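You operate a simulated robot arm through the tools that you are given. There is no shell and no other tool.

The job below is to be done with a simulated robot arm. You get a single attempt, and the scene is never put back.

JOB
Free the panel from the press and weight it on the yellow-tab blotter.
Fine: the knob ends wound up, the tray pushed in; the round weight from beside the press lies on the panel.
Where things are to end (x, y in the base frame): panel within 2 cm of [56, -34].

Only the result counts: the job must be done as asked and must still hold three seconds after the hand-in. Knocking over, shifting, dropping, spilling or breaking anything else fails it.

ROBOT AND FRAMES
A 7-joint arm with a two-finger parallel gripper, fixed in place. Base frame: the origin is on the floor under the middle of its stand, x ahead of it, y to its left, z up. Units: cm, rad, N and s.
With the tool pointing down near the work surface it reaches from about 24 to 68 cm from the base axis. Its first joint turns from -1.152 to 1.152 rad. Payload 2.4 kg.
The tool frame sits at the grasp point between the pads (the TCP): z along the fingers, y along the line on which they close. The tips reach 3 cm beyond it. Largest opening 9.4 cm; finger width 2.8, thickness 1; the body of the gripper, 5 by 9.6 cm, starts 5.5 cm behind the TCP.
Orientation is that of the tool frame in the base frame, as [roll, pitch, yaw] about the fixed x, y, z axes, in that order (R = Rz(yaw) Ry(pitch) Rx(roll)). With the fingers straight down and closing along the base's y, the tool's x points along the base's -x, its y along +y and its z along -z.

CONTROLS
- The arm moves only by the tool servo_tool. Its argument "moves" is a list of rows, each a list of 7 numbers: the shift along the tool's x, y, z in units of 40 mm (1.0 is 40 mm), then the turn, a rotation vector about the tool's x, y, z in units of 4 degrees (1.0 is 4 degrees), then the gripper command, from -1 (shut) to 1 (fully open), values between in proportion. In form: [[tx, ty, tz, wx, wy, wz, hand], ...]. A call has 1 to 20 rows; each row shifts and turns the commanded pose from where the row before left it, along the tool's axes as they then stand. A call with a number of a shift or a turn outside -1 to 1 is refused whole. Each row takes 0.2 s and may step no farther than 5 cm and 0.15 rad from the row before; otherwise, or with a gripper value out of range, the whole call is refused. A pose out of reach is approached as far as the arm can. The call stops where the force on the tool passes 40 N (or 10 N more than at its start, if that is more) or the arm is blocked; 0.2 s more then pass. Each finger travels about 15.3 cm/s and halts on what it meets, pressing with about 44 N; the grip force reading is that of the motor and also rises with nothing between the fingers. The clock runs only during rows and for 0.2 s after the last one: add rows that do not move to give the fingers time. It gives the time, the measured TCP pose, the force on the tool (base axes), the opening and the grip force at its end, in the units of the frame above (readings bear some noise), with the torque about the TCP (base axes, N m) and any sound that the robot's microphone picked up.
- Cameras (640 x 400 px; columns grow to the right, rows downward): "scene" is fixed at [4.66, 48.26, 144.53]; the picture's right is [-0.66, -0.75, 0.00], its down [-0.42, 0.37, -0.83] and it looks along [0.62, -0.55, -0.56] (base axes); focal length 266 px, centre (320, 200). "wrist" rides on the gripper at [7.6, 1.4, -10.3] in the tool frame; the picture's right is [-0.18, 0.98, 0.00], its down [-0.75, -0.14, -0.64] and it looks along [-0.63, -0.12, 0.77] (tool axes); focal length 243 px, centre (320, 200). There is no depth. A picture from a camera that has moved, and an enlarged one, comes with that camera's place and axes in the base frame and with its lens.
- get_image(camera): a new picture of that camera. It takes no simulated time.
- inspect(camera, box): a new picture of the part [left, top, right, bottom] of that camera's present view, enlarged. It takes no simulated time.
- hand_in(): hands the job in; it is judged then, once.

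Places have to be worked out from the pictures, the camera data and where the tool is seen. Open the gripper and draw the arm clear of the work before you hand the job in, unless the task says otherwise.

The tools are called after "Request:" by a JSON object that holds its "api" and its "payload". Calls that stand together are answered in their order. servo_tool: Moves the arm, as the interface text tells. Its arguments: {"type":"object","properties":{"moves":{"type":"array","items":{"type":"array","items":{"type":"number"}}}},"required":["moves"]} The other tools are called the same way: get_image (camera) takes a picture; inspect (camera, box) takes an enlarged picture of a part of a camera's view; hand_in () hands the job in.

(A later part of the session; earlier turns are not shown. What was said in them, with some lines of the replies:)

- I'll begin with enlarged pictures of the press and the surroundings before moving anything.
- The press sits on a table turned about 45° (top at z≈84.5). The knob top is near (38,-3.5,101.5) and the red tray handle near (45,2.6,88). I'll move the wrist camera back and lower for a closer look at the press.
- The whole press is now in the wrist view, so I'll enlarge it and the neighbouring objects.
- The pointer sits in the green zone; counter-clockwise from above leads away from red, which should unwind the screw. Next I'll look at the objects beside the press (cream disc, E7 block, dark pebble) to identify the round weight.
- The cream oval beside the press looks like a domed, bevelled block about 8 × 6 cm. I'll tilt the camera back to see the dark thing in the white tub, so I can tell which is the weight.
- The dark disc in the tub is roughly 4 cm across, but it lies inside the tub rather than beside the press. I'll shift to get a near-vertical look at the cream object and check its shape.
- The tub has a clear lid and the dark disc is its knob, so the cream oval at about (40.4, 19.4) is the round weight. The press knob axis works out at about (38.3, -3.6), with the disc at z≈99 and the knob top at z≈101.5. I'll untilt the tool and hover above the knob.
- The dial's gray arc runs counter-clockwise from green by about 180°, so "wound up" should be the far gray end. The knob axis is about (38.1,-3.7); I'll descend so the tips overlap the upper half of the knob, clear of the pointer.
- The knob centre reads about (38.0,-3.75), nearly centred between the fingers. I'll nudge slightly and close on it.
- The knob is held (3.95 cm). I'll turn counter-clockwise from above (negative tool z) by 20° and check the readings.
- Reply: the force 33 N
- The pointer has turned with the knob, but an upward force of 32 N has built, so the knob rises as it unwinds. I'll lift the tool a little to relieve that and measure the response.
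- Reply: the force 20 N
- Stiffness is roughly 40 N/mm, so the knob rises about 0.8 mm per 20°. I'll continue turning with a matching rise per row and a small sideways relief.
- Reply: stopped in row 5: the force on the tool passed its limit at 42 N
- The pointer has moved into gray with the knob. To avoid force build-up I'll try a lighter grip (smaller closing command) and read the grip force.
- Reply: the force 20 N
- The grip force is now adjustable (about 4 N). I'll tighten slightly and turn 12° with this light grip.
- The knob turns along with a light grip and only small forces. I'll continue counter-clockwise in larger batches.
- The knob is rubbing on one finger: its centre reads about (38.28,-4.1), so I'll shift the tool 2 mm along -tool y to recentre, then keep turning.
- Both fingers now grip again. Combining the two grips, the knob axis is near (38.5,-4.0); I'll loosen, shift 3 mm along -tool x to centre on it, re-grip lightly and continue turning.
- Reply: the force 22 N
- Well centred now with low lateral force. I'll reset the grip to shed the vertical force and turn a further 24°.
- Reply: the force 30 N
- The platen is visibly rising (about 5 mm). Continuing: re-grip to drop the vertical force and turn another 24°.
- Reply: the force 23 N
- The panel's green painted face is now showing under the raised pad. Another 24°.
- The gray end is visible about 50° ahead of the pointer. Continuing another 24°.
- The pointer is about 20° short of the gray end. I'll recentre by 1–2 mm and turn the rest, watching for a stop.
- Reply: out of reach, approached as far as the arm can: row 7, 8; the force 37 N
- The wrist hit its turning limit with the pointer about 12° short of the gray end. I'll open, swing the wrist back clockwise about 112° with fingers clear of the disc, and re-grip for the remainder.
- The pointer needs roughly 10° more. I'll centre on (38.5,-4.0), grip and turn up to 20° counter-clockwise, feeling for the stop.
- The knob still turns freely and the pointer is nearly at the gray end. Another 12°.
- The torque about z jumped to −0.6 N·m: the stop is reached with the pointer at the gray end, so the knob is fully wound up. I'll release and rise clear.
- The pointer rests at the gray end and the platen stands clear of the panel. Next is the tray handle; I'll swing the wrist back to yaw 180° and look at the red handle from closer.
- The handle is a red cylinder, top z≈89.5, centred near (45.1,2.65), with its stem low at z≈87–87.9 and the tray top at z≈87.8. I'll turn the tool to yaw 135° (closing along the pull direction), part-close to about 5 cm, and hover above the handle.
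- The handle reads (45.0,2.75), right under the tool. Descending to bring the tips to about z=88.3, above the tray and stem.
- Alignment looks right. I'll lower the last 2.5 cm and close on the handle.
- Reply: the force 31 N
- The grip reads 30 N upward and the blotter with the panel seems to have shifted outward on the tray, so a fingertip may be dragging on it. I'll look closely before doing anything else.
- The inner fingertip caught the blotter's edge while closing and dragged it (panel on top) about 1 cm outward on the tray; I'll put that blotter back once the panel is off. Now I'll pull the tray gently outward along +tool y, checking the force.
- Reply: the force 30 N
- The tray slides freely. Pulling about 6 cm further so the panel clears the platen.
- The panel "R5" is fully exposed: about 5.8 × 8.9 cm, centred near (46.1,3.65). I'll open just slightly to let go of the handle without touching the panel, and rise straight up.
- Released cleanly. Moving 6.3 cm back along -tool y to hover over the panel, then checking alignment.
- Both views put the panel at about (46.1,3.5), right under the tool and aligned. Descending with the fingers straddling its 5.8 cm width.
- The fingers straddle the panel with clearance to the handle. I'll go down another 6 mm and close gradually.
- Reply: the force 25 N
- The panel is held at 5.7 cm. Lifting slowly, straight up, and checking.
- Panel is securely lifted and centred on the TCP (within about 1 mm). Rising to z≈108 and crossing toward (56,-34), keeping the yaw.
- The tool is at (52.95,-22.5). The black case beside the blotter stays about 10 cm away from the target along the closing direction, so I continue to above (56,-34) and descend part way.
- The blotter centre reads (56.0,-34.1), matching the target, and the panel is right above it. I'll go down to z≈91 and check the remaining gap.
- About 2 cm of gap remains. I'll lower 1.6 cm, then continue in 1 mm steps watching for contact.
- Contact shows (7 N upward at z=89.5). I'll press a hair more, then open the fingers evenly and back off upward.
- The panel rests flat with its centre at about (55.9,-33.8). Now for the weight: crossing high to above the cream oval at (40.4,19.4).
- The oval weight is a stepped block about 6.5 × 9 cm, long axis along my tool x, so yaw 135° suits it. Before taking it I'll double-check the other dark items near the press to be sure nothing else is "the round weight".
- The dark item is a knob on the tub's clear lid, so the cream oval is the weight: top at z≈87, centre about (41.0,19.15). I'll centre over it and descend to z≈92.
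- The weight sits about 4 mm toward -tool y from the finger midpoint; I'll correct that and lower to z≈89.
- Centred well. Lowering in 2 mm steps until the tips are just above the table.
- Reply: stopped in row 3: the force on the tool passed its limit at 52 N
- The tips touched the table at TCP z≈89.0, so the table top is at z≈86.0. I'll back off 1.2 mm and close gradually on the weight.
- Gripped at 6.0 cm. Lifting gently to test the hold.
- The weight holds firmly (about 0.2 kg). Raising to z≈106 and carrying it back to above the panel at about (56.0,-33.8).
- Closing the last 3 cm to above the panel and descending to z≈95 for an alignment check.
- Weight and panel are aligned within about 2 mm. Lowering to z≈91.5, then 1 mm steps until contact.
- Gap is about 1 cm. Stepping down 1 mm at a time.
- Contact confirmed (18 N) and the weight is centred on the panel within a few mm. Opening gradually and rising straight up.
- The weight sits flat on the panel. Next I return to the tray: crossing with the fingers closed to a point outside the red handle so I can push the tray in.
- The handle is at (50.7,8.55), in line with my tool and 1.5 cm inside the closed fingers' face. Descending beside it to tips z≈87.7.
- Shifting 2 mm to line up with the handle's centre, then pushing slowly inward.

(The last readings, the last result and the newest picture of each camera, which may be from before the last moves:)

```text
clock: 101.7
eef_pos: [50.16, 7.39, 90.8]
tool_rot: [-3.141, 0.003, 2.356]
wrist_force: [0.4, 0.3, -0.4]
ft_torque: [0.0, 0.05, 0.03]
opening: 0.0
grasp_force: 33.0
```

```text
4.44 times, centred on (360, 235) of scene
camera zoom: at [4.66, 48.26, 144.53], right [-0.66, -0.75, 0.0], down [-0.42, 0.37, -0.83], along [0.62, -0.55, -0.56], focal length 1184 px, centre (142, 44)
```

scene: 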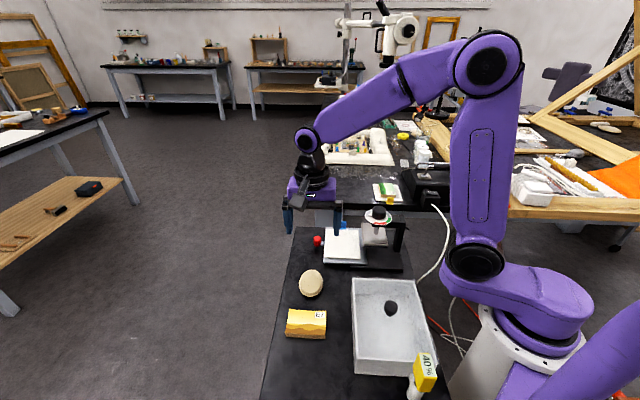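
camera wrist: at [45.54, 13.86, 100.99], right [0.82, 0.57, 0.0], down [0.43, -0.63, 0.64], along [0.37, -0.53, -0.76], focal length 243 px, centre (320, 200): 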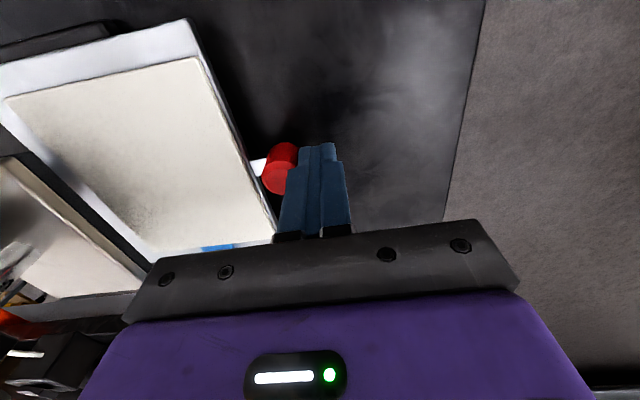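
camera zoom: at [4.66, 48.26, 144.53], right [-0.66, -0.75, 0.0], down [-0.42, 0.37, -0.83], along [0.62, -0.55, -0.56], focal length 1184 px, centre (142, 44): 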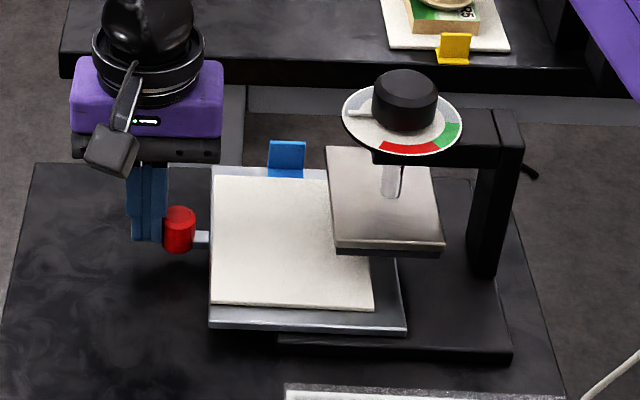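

The tray is moving in with negligible force. Pushing another 4 cm.

Request:
{"api": "servo_tool", "payload": {"moves": [[0, -0.12, 0, 0, 0, 0, -1], [0, -0.15, 0, 0, 0, 0, -1], [0, -0.15, 0, 0, 0, 0, -1], [0, -0.15, 0, 0, 0, 0, -1], [0, -0.15, 0, 0, 0, 0, -1], [0, -0.15, 0, 0, 0, 0, -1], [0, -0.12, 0, 0, 0, 0, -1], [0, 0, 0, 0, 0, 0, -1]]}}

Request:
{"api": "inspect", "payload": {"camera": "scene", "box": [300, 190, 420, 280]}}

```text
clock: 103.5
eef_pos: [47.32, 4.68, 90.97]
tool_rot: [-3.139, 0.003, 2.358]
wrist_force: [0.7, 0.7, 0.1]
ft_torque: [0.03, 0.02, 0.02]
opening: 0.0
grasp_force: 33.0
```

```text
4.44 times, centred on (360, 235) of scene
camera zoom: at [4.66, 48.26, 144.53], right [-0.66, -0.75, 0.0], down [-0.42, 0.37, -0.83], along [0.62, -0.55, -0.56], focal length 1184 px, centre (142, 44)
```

zoom: 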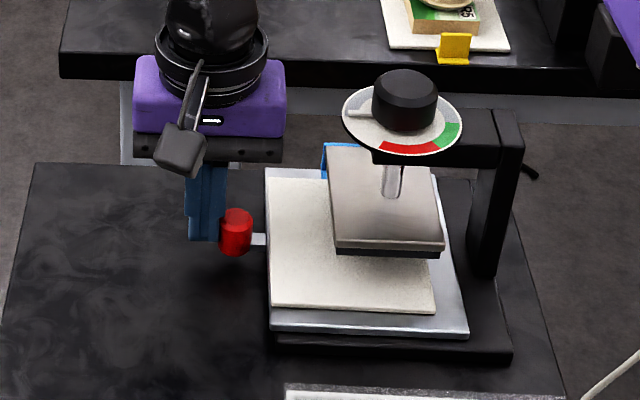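

Nearly home. Pushing the last bit in 2 mm steps until the stop is felt.

Request:
{"api": "servo_tool", "payload": {"moves": [[0, -0.05, 0, 0, 0, 0, -1], [0, -0.05, 0, 0, 0, 0, -1], [0, -0.05, 0, 0, 0, 0, -1], [0, -0.04, 0, 0, 0, 0, -1], [0, -0.04, 0, 0, 0, 0, -1], [0, -0.03, 0, 0, 0, 0, -1], [0, -0.03, 0, 0, 0, 0, -1], [0, -0.03, 0, 0, 0, 0, -1], [0, -0.03, 0, 0, 0, 0, -1]]}}

Request:
{"api": "inspect", "payload": {"camera": "scene", "box": [320, 190, 420, 270]}}

```text
clock: 105.5
eef_pos: [46.56, 3.8, 90.88]
tool_rot: [3.133, 0.011, 2.36]
wrist_force: [20.5, 27.1, -7.6]
ft_torque: [0.56, -0.47, -0.14]
opening: 0.0
grasp_force: 33.1
```

```text
5.00 times, centred on (370, 230) of scene
camera zoom: at [4.72, 48.33, 144.5], right [-0.66, -0.75, 0.0], down [-0.42, 0.37, -0.83], along [0.62, -0.55, -0.56], focal length 1332 px, centre (70, 50)
```

zoom: 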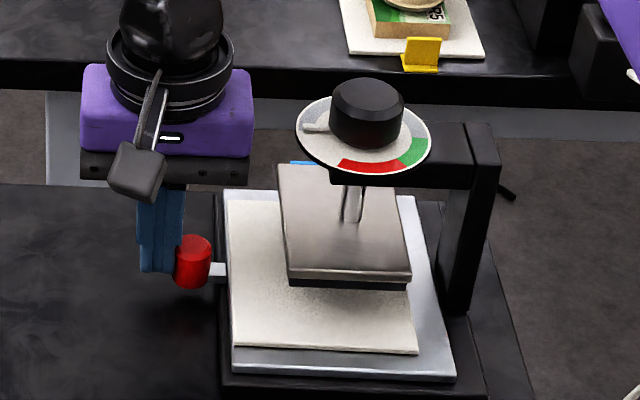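

The stop is reached (34 N): tray fully in. Backing off and rising; then I'll turn the wrist by 180° so I can return the displaced press blotter to its place by its blue tab, with the camera side clear of the press.

Request:
{"api": "servo_tool", "payload": {"moves": [[0, 0.1, 0, 0, 0, 0, -1], [0, 0.3, 0, 0, 0, 0, -1], [0, 0, -0.6, 0, 0, 0, -1], [0, 0, -0.9, 0, 0, 0, -1], [0, 0, -0.9, 0, 0, 0, -1], [0, 0, -0.9, 0, 0, 0, -1], [0, 0, 0, 0, 0, -1, -0.4], [0, 0, 0, 0, 0, -1, -0.4], [0, 0, 0, 0, 0, -1, -0.4], [0, 0, 0, 0, 0, -1, -0.4], [0, 0, 0, 0, 0, -1, -0.4], [0, 0, 0, 0, 0, -1, -0.4], [0, 0, 0, 0, 0, -1, -0.4], [0, 0, 0, 0, 0, -1, -0.4], [0, 0, 0, 0, 0, -1, -0.4], [0, 0, 0, 0, 0, -1, -0.4], [0, 0, 0, 0, 0, -1, -0.4], [0, 0, 0, 0, 0, -1, -0.4], [0, 0, 0, 0, 0, -1, -0.4], [0, 0, 0, 0, 0, -1, -0.4]]}}

Request:
{"api": "inspect", "payload": {"camera": "scene", "box": [320, 190, 420, 270]}}

```text
clock: 109.7
eef_pos: [47.48, 4.74, 103.97]
tool_rot: [-3.139, 0.002, -2.948]
wrist_force: [1.4, 0.3, -0.8]
ft_torque: [-0.01, 0.0, -0.01]
opening: 2.83
grasp_force: 0.1
```

```text
5.00 times, centred on (370, 230) of scene
camera zoom: at [4.66, 48.26, 144.53], right [-0.66, -0.75, 0.0], down [-0.42, 0.37, -0.83], along [0.62, -0.55, -0.56], focal length 1332 px, centre (70, 50)
```

zoom: 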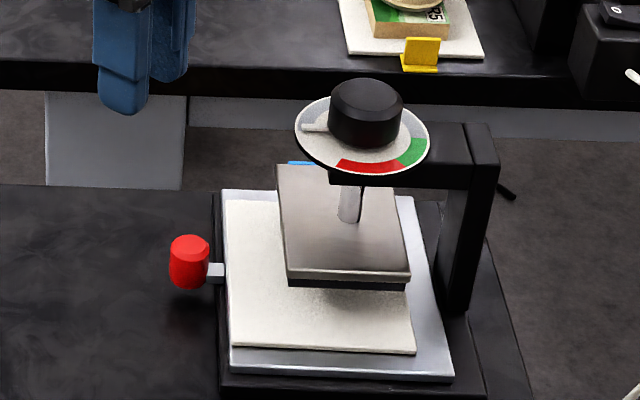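

Request:
{"api": "servo_tool", "payload": {"moves": [[0, 0, 0, 0, 0, -1, -0.4], [0, 0, 0, 0, 0, -1, -0.4], [0, 0, 0, 0, 0, -1, -0.4], [0, 0, 0, 0, 0, -1, -0.4], [0, 0, 0, 0, 0, -1, -0.4], [0, 0, 0, 0, 0, -1, -0.4], [0, 0, 0, 0, 0, -1, -0.4], [0, 0, 0, 0, 0, -1, -0.4], [0, 0, 0, 0, 0, -1, -0.4], [0, 0, 0, 0, 0, -1, -0.4], [0, 0, 0, 0, 0, -1, -0.4], [0, 0, 0, 0, 0, -1, -0.4], [0, 0, 0, 0, 0, -1, -0.4], [0, 0, 0, 0, 0, -1, -0.4], [0, 0, 0, 0, 0, -1, -0.4], [0, 0, 0, 0, 0, -1, -0.4], [0, 0, 0, 0, 0, -1, -0.4], [0, 0, 0, 0, 0, -1, -0.4], [0, 0, 0, 0, 0, -1, -0.4], [0, 0, 0, 0, 0, -1, -0.4]]}}

Request:
{"api": "servo_tool", "payload": {"moves": [[0, 0, 0, 0, 0, -1, -0.04], [0, 0, 0, 0, 0, -1, -0.04], [0, 0, 0, 0, 0, -1, -0.04], [0, 0, 0, 0, 0, -1, -0.04], [0, 0, 0, 0, 0, -1, -0.04], [0, 0, 0, 0, 0, -1, -0.04], [0, 0, 0, 0, 0, -1, -0.04], [0, 0, 0, 0, 0, -1, -0.04], [0, 0, 0, 0, 0, -1, -0.04], [0, 0, 0, 0, 0, -1, -0.04], [0, 0, 0, 0, 0, -1, -0.04], [0.45, 0.65, 0, 0, 0, 0, -0.04], [0.45, 0.65, 0, 0, 0, 0, -0.04], [0.45, 0.65, 0, 0, 0, 0, -0.04], [0.45, 0.65, 0, 0, 0, 0, -0.04], [0, 0, 0, 0, 0, 0, -0.04]]}}

Request:
{"api": "get_image", "payload": {"camera": "wrist"}}

Request:
{"api": "inspect", "payload": {"camera": "scene", "box": [320, 180, 420, 270]}}

```text
clock: 113.9
eef_pos: [47.35, 4.77, 104.04]
tool_rot: [-3.141, -0.002, -1.552]
wrist_force: [-0.1, -1.1, 1.2]
ft_torque: [0.01, 0.0, -0.01]
opening: 2.83
grasp_force: 0.2
```

```text
clock: 117.3
eef_pos: [45.13, -7.92, 104.1]
tool_rot: [-3.142, -0.002, -0.784]
wrist_force: [0.7, -0.5, -1.2]
ft_torque: [0.01, 0.02, -0.04]
opening: 4.51
grasp_force: 0.0
```

```text
taken
camera wrist: at [49.35, -14.21, 114.4], right [-0.82, -0.57, 0.0], down [-0.44, 0.63, 0.64], along [-0.36, 0.53, -0.77], focal length 243 px, centre (320, 200)
```

wrist: 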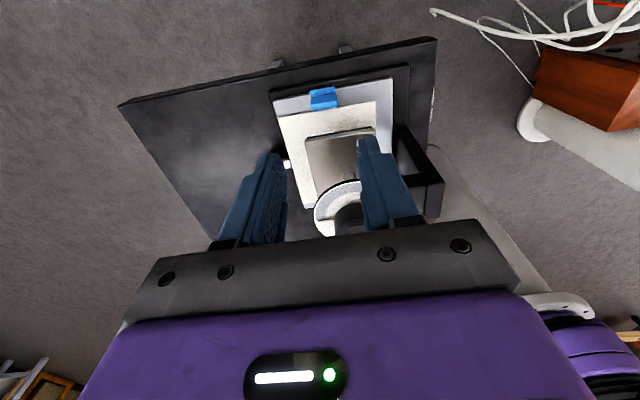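

```text
4.44 times, centred on (370, 225) of scene
camera zoom: at [4.66, 48.26, 144.53], right [-0.66, -0.75, 0.0], down [-0.42, 0.37, -0.83], along [0.62, -0.55, -0.56], focal length 1184 px, centre (98, 89)
```

zoom: 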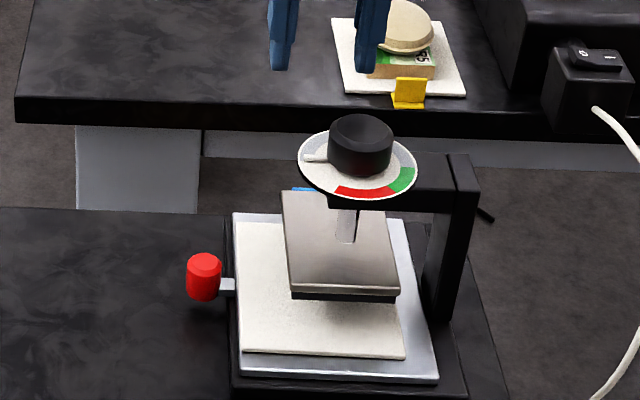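

Request:
{"api": "inspect", "payload": {"camera": "wrist", "box": [250, 60, 450, 220]}}

```text
2.50 times, centred on (350, 140) of wrist
camera zoom: at [49.35, -14.21, 114.4], right [-0.82, -0.57, 0.0], down [-0.44, 0.63, 0.64], along [-0.36, 0.53, -0.77], focal length 606 px, centre (245, 350)
```

zoom: 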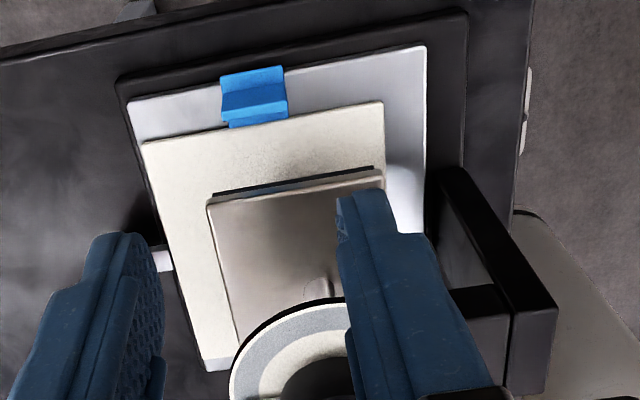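

Request:
{"api": "inspect", "payload": {"camera": "wrist", "box": [295, 75, 355, 120]}}

Request:
{"api": "inspect", "payload": {"camera": "scene", "box": [370, 205, 400, 230]}}

```text
8.89 times, centred on (325, 98) of wrist
camera zoom: at [49.35, -14.21, 114.4], right [-0.82, -0.57, 0.0], down [-0.44, 0.63, 0.64], along [-0.36, 0.53, -0.77], focal length 2157 px, centre (276, 1111)
```

zoom: 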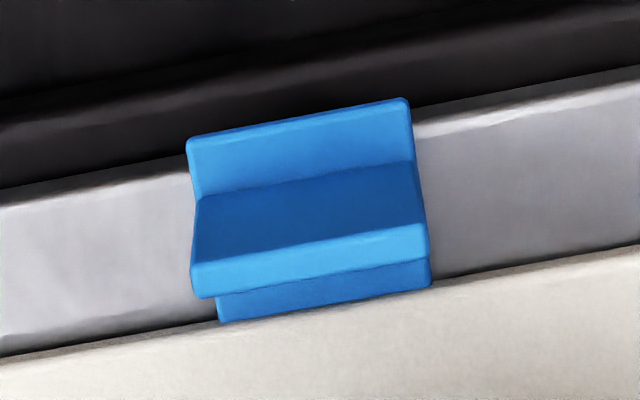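

```text
16.00 times, centred on (385, 218) of scene
camera zoom: at [4.66, 48.26, 144.53], right [-0.66, -0.75, 0.0], down [-0.42, 0.37, -0.83], along [0.62, -0.55, -0.56], focal length 4261 px, centre (-720, -80)
```

zoom: 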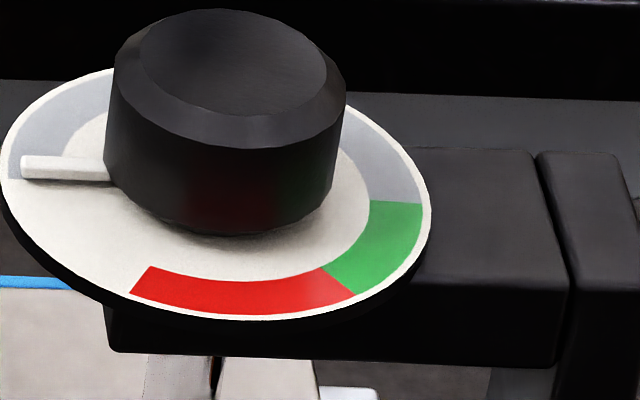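

The blue tab's plate is at about (44.8,-7.95), 2.6 cm wide, top z≈90.6. I'll centre on it and descend in two stages, keeping the hand outside the dial.

Request:
{"api": "servo_tool", "payload": {"moves": [[-0.057, 0.067, 0.5, 0, 0, 0, -0.04], [0, 0, 0.7, 0, 0, 0, -0.04], [0, 0, 0.7, 0, 0, 0, -0.04], [0, 0, 0, 0, 0, 0, -0.04]]}}

Request:
{"api": "get_image", "payload": {"camera": "wrist"}}

Request:
{"api": "inspect", "payload": {"camera": "scene", "box": [320, 170, 420, 260]}}

```text
clock: 118.3
eef_pos: [44.79, -7.88, 96.44]
tool_rot: [-3.14, -0.003, -0.782]
wrist_force: [-0.5, 0.4, 0.1]
ft_torque: [-0.03, -0.03, 0.01]
opening: 4.5
grasp_force: 0.0
```

```text
taken
camera wrist: at [49.06, -14.13, 106.74], right [-0.82, -0.57, 0.0], down [-0.44, 0.63, 0.64], along [-0.36, 0.53, -0.77], focal length 243 px, centre (320, 200)
```

wrist: 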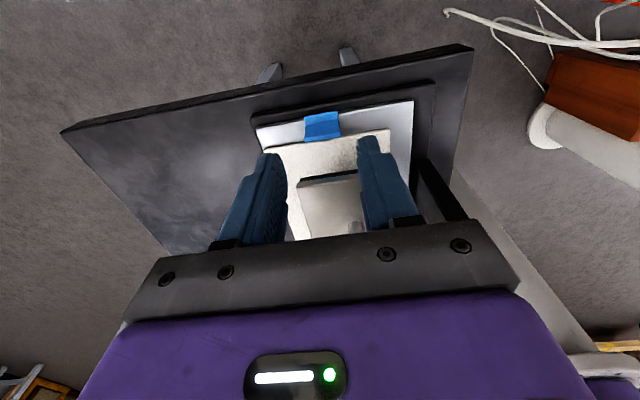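

```text
4.44 times, centred on (370, 215) of scene
camera zoom: at [4.66, 48.26, 144.53], right [-0.66, -0.75, 0.0], down [-0.42, 0.37, -0.83], along [0.62, -0.55, -0.56], focal length 1184 px, centre (98, 133)
```

zoom: 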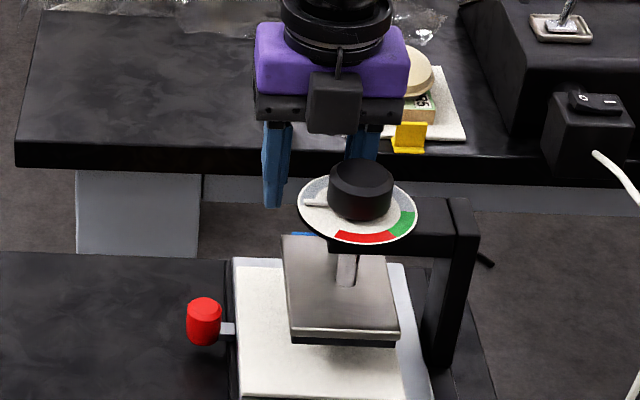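

A dark box is visible on the near side of the hand in the scene view, which could foul the press knob if I descend. I'll look closer before going lower.

Request:
{"api": "inspect", "payload": {"camera": "scene", "box": [365, 170, 415, 220]}}

Request:
{"api": "get_image", "payload": {"camera": "scene"}}

```text
8.00 times, centred on (390, 195) of scene
camera zoom: at [4.66, 48.26, 144.53], right [-0.66, -0.75, 0.0], down [-0.42, 0.37, -0.83], along [0.62, -0.55, -0.56], focal length 2130 px, centre (-240, 240)
```

zoom: 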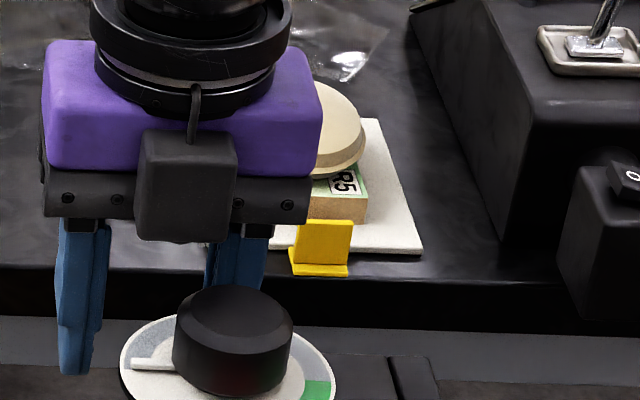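

```text
taken
```

scene: 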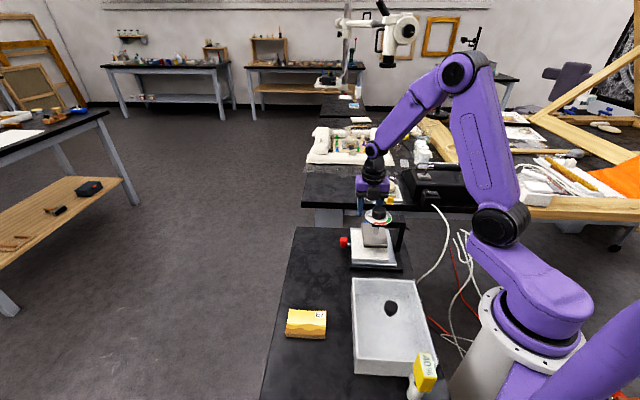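

That box is mounted on the hand's inner face and would come down on the dial if I stay upright. I'll tilt the hand 24° outward (away from the screw) so it clears, before lowering further.

Request:
{"api": "servo_tool", "payload": {"moves": [[0, 0, 0, 0, -1, 0, -0.04], [0, 0, 0, 0, -1, 0, -0.04], [0, 0, 0, 0, -1, 0, -0.04], [0, 0, 0, 0, -1, 0, -0.04], [0, 0, 0, 0, -1, 0, -0.04], [0, 0, 0, 0, -1, 0, -0.04], [0, 0, 0, 0, 0, 0, -0.04]]}}

Request:
{"api": "get_image", "payload": {"camera": "wrist"}}

Request:
{"api": "inspect", "payload": {"camera": "scene", "box": [340, 160, 420, 240]}}

```text
clock: 119.9
eef_pos: [44.78, -7.69, 96.53]
tool_rot: [-3.141, 0.417, -0.784]
wrist_force: [1.0, 0.0, 0.1]
ft_torque: [0.02, -0.03, -0.03]
opening: 4.51
grasp_force: 0.0
```

```text
taken
camera wrist: at [51.52, -16.5, 102.84], right [-0.81, -0.58, 0.07], down [-0.2, 0.4, 0.89], along [-0.54, 0.71, -0.45], focal length 243 px, centre (320, 200)
```

wrist: 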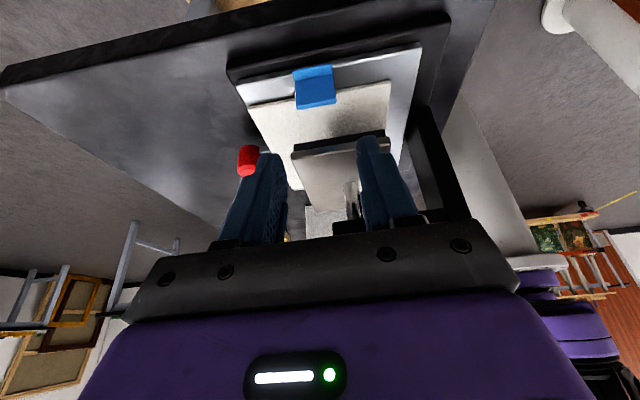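

```text
5.00 times, centred on (380, 200) of scene
camera zoom: at [4.66, 48.26, 144.53], right [-0.66, -0.75, 0.0], down [-0.42, 0.37, -0.83], along [0.62, -0.55, -0.56], focal length 1332 px, centre (20, 200)
```

zoom: 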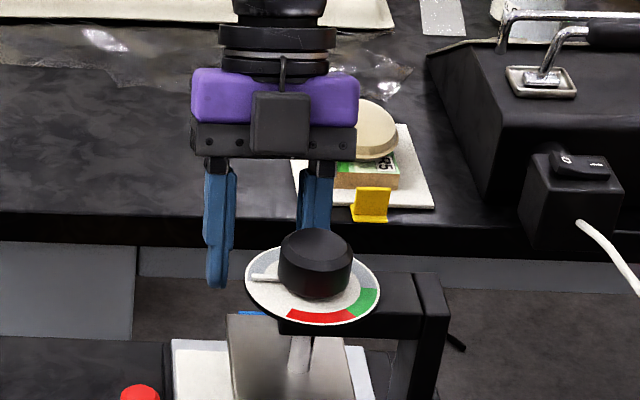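

With the tilt, the tab is directly ahead between the fingers and the hand leans clear of the dial. Lowering along the planned line, stopping a little short to check.

Request:
{"api": "servo_tool", "payload": {"moves": [[0.2, 0.03, 0.2, 0, 0, 0, -0.04], [0.2, 0, 0.2, 0, 0, 0, -0.04], [0.15, 0, 0.2, 0, 0, 0, -0.04], [0, 0, 0, 0, 0, 0, -0.04]]}}

Request:
{"api": "get_image", "payload": {"camera": "wrist"}}

Request:
{"api": "inspect", "payload": {"camera": "scene", "box": [340, 160, 420, 240]}}

```text
clock: 120.9
eef_pos: [45.31, -8.68, 93.36]
tool_rot: [3.141, 0.417, -0.784]
wrist_force: [0.7, 0.6, -0.2]
ft_torque: [0.01, -0.03, 0.02]
opening: 4.49
grasp_force: 0.1
```

```text
taken
camera wrist: at [52.11, -17.47, 99.7], right [-0.81, -0.58, 0.07], down [-0.21, 0.4, 0.89], along [-0.54, 0.71, -0.45], focal length 243 px, centre (320, 200)
```

wrist: 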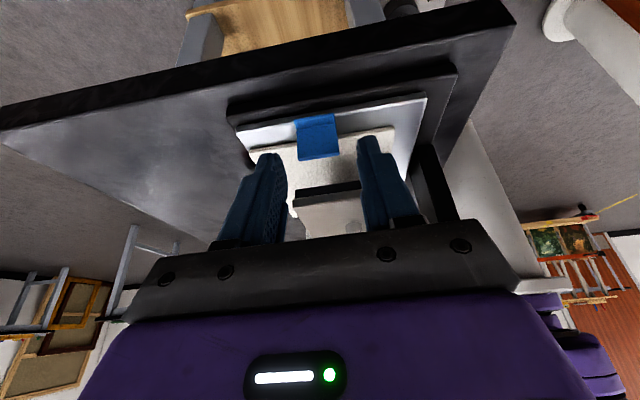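

```text
5.00 times, centred on (380, 200) of scene
camera zoom: at [4.66, 48.26, 144.53], right [-0.66, -0.75, 0.0], down [-0.42, 0.37, -0.83], along [0.62, -0.55, -0.56], focal length 1332 px, centre (20, 200)
```

zoom: 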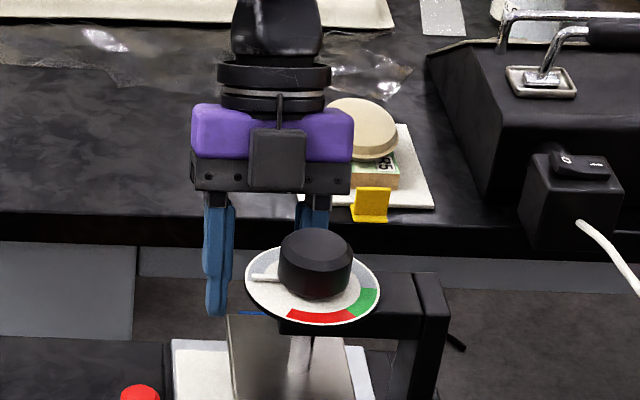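

The tab is centred between the fingers. Final 1.2 cm down, then a gradual close on it.

Request:
{"api": "servo_tool", "payload": {"moves": [[0.06, 0, 0.09, 0, 0, 0, -0.04], [0.06, 0, 0.09, 0, 0, 0, -0.04], [0.04, 0, 0.06, 0, 0, 0, -0.04], [0, 0, 0, 0, 0, 0, -0.04]]}}

Request:
{"api": "get_image", "payload": {"camera": "wrist"}}

Request:
{"api": "inspect", "payload": {"camera": "wrist", "box": [220, 80, 440, 230]}}

```text
clock: 121.9
eef_pos: [45.67, -8.72, 92.1]
tool_rot: [3.141, 0.417, -0.783]
wrist_force: [-0.8, -0.1, 0.2]
ft_torque: [0.0, 0.02, -0.02]
opening: 4.51
grasp_force: 0.1
```

```text
taken
camera wrist: at [52.36, -17.55, 98.52], right [-0.81, -0.58, 0.07], down [-0.21, 0.4, 0.89], along [-0.54, 0.71, -0.45], focal length 243 px, centre (320, 200)
```

wrist: 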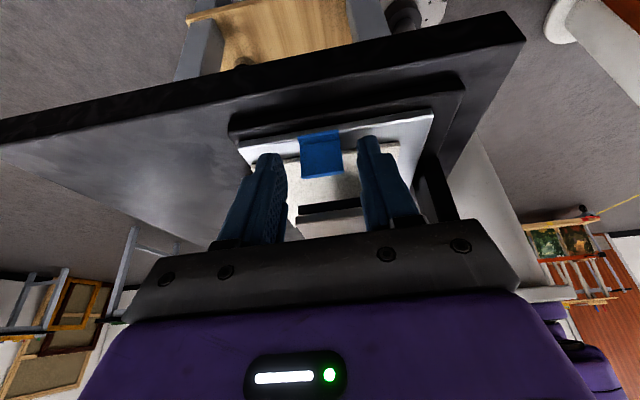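

```text
2.67 times, centred on (330, 155) of wrist
camera zoom: at [52.36, -17.55, 98.52], right [-0.81, -0.58, 0.07], down [-0.21, 0.4, 0.89], along [-0.54, 0.71, -0.45], focal length 647 px, centre (293, 320)
```

zoom: 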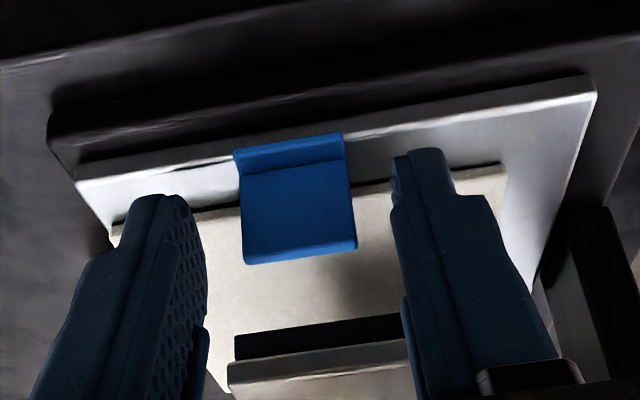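

The tab stands squarely between the pads. Closing gradually with a light final grip.

Request:
{"api": "servo_tool", "payload": {"moves": [[0, 0, 0, 0, 0, 0, -0.2], [0, 0, 0, 0, 0, 0, -0.3], [0, 0, 0, 0, 0, 0, -0.38], [0, 0, 0, 0, 0, 0, -0.44], [0, 0, 0, 0, 0, 0, -0.5], [0, 0, 0, 0, 0, 0, -0.5]]}}

Request:
{"api": "inspect", "payload": {"camera": "wrist", "box": [220, 80, 440, 230]}}

Request:
{"api": "inspect", "payload": {"camera": "scene", "box": [340, 200, 420, 270]}}

```text
clock: 123.3
eef_pos: [45.71, -8.74, 92.29]
tool_rot: [-3.141, 0.415, -0.783]
wrist_force: [-0.1, -0.5, 0.5]
ft_torque: [-0.01, 0.01, -0.01]
opening: 2.46
grasp_force: 25.5
```

```text
2.67 times, centred on (330, 155) of wrist
camera zoom: at [52.35, -17.55, 98.52], right [-0.81, -0.58, 0.07], down [-0.21, 0.4, 0.89], along [-0.54, 0.71, -0.45], focal length 647 px, centre (293, 320)
```

zoom: 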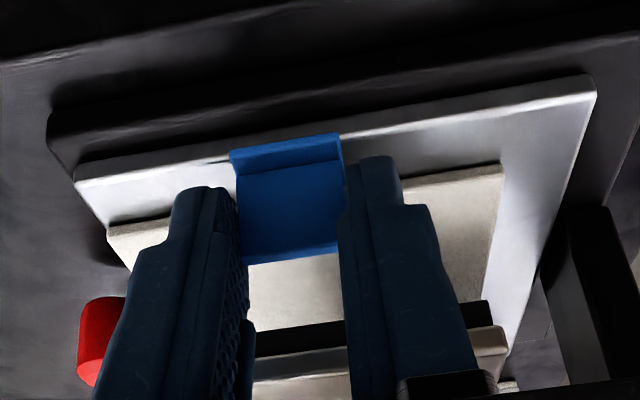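

```text
5.71 times, centred on (380, 235) of scene
camera zoom: at [4.66, 48.26, 144.53], right [-0.66, -0.75, 0.0], down [-0.42, 0.37, -0.83], along [0.62, -0.55, -0.56], focal length 1522 px, centre (-23, 0)
```

zoom: 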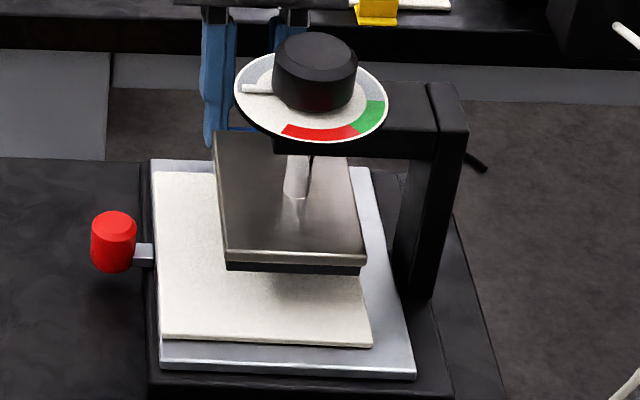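

The tab is gripped lightly with negligible force. Comparing with the original picture, the blotter needs to go 0.95 cm inward; I'll drag it by +tool y in small steps.

Request:
{"api": "servo_tool", "payload": {"moves": [[0, 0.04, 0, 0, 0, 0, -0.5], [0, 0.04, 0, 0, 0, 0, -0.5], [0, 0.04, 0, 0, 0, 0, -0.5], [0, 0.04, 0, 0, 0, 0, -0.5], [0, 0.04, 0, 0, 0, 0, -0.5], [0, 0.04, 0, 0, 0, 0, -0.5], [0, 0, 0, 0, 0, 0, -0.5]]}}

Request:
{"api": "inspect", "payload": {"camera": "wrist", "box": [220, 80, 440, 230]}}

Request:
{"api": "inspect", "payload": {"camera": "scene", "box": [340, 200, 420, 270]}}

```text
clock: 124.9
eef_pos: [45.01, -9.5, 92.33]
tool_rot: [-3.141, 0.415, -0.782]
wrist_force: [0.0, 0.5, 0.1]
ft_torque: [-0.01, -0.02, -0.01]
opening: 2.44
grasp_force: 43.5
```

```text
2.67 times, centred on (330, 155) of wrist
camera zoom: at [51.66, -18.24, 98.65], right [-0.81, -0.58, 0.07], down [-0.21, 0.4, 0.89], along [-0.54, 0.71, -0.45], focal length 647 px, centre (293, 320)
```

zoom: 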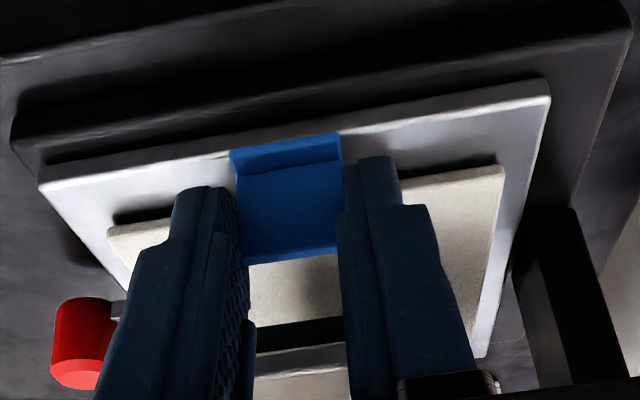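

```text
5.71 times, centred on (380, 235) of scene
camera zoom: at [4.66, 48.26, 144.53], right [-0.66, -0.75, 0.0], down [-0.42, 0.37, -0.83], along [0.62, -0.55, -0.56], focal length 1522 px, centre (-23, 0)
```

zoom: 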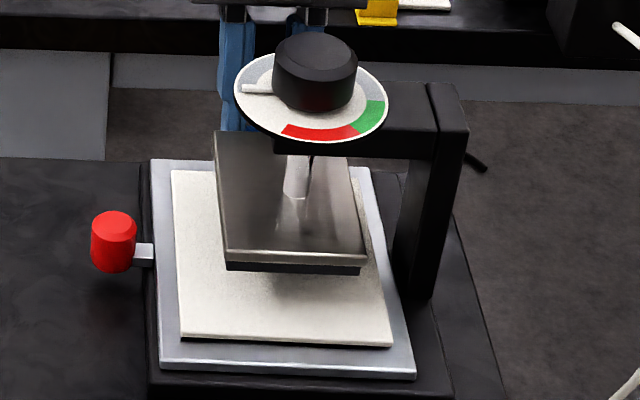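

The blotter's margins now match the original picture on both sides. Releasing the tab gently and withdrawing along the finger axis, up and away from the press.

Request:
{"api": "servo_tool", "payload": {"moves": [[0, 0, 0, 0, 0, 0, -0.45], [0, 0, 0, 0, 0, 0, -0.4], [0, 0, 0, 0, 0, 0, -0.3], [0, 0, 0, 0, 0, 0, -0.1], [0, 0, 0, 0, 0, 0, -0.1], [0, 0, -0.2, 0, 0, 0, -0.1], [0, 0, -0.5, 0, 0, 0, -0.1], [0, 0, -0.8, 0, 0, 0, -0.1], [0, 0, -0.8, 0, 0, 0, -0.1], [0, 0, -0.8, 0, 0, 0, -0.1], [0, 0, 0, 0, 0, 0, -0.1]]}}

Request:
{"api": "get_image", "payload": {"camera": "wrist"}}

Request:
{"api": "inspect", "payload": {"camera": "scene", "box": [340, 200, 420, 270]}}

```text
clock: 127.3
eef_pos: [48.5, -12.82, 103.65]
tool_rot: [3.14, 0.416, -0.783]
wrist_force: [-0.3, 0.1, -0.7]
ft_torque: [-0.02, -0.02, -0.01]
opening: 4.25
grasp_force: 0.1
```

```text
taken
camera wrist: at [55.15, -21.58, 109.96], right [-0.81, -0.58, 0.07], down [-0.21, 0.4, 0.89], along [-0.54, 0.71, -0.45], focal length 243 px, centre (320, 200)
```

wrist: 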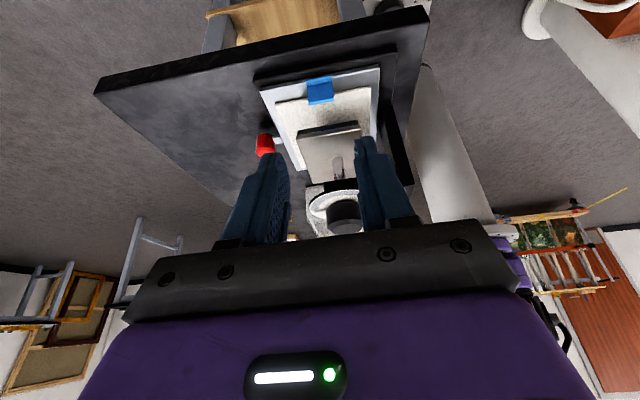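

```text
5.71 times, centred on (380, 235) of scene
camera zoom: at [4.66, 48.26, 144.53], right [-0.66, -0.75, 0.0], down [-0.42, 0.37, -0.83], along [0.62, -0.55, -0.56], focal length 1522 px, centre (-23, 0)
```

zoom: 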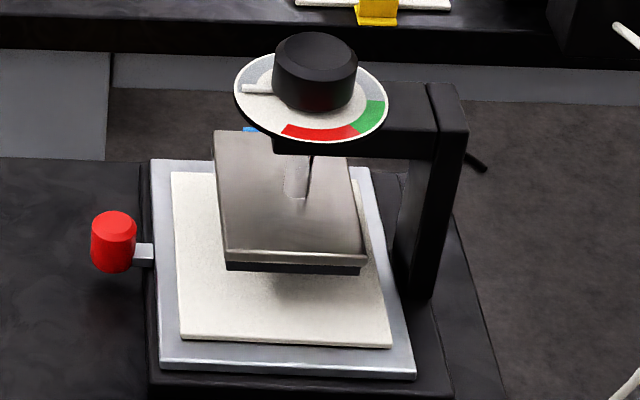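

The press blotter lies flat in its original place, the tray is in and the pointer is at the gray end. I'll untilt while rising, open the gripper fully and draw the arm clear.

Request:
{"api": "servo_tool", "payload": {"moves": [[0, 0, -0.5, 0, 0, 0, -0.1], [0, 0, -0.5, 0, 1, 0, 0.3], [0, 0, -0.5, 0, 1, 0, 0.6], [0, 0, -0.5, 0, 1, 0, 1], [0, 0, -0.5, 0, 1, 0, 1], [0, 0, -0.5, 0, 1, 0, 1], [0, 0, -0.5, 0, 1, 0, 1], [0, 0, -0.8, 0, 0, 0, 1], [0, 0, -0.8, 0, 0, 0, 1], [0, 0, -0.8, 0, 0, 0, 1], [0, -0.6, -0.4, 0, 0, 0, 1], [0, -0.6, 0, 0, 0, 0, 1], [0, 0, 0, 0, 0, 0, 1]]}}

Request:
{"api": "get_image", "payload": {"camera": "scene"}}

Request:
{"api": "inspect", "payload": {"camera": "scene", "box": [360, 155, 420, 215]}}

Request:
{"api": "inspect", "payload": {"camera": "scene", "box": [340, 200, 420, 270]}}

```text
clock: 130.1
eef_pos: [54.64, -11.8, 128.2]
tool_rot: [-3.141, -0.003, -0.785]
wrist_force: [0.3, -0.7, 0.8]
ft_torque: [-0.01, 0.01, 0.0]
opening: 9.41
grasp_force: 0.1
```

```text
taken
```

scene: 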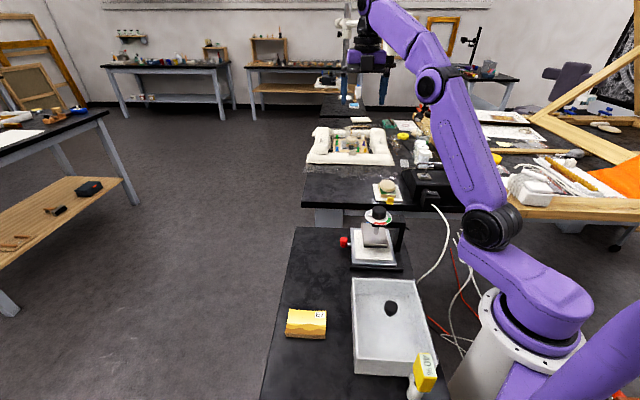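

```text
6.67 times, centred on (390, 185) of scene
camera zoom: at [4.66, 48.26, 144.53], right [-0.66, -0.75, 0.0], down [-0.42, 0.37, -0.83], along [0.62, -0.55, -0.56], focal length 1775 px, centre (-147, 300)
```

zoom: 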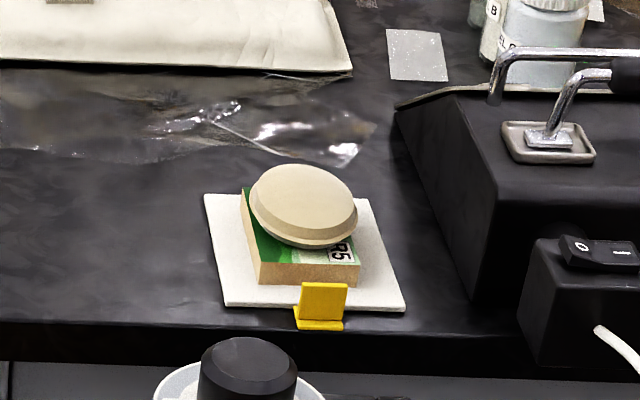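

```text
5.71 times, centred on (380, 235) of scene
camera zoom: at [4.66, 48.26, 144.53], right [-0.66, -0.75, 0.0], down [-0.42, 0.37, -0.83], along [0.62, -0.55, -0.56], focal length 1522 px, centre (-23, 0)
```

zoom: 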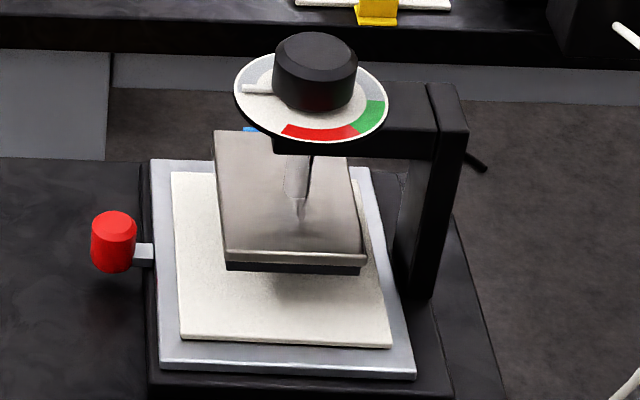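

Everything checks out: the panel lies near (56,-34) on the yellow-tab blotter with the round weight flat on it. The knob is at its wound-up stop, the tray is in, nothing else has moved, and the gripper is open and clear. Handing in.

Request:
{"api": "hand_in", "payload": {}}

```text
The job is handed in.
```

The job is done and handed in. The panel is out of the press and lies on the yellow-tab blotter at about (56, -34), with the round weight flat on top of it.

- **Press:** the knob is wound up to its stop, with the pointer at the far gray end of the dial. The tray is pushed in until it stopped.
- **Weight:** I took the cream oval block beside the press as "the round weight". The only other candidate was the dark knob on the tub's clear lid.
- **Slip along the way:** when I gripped the tray handle, a fingertip dragged the press's own blue-tab blotter about 1 cm out of place. I moved it back by its tab, and in the pictures its margins on the tray match the original.

Nothing else looked moved in the last picture. The gripper is open and the arm is clear of the work.
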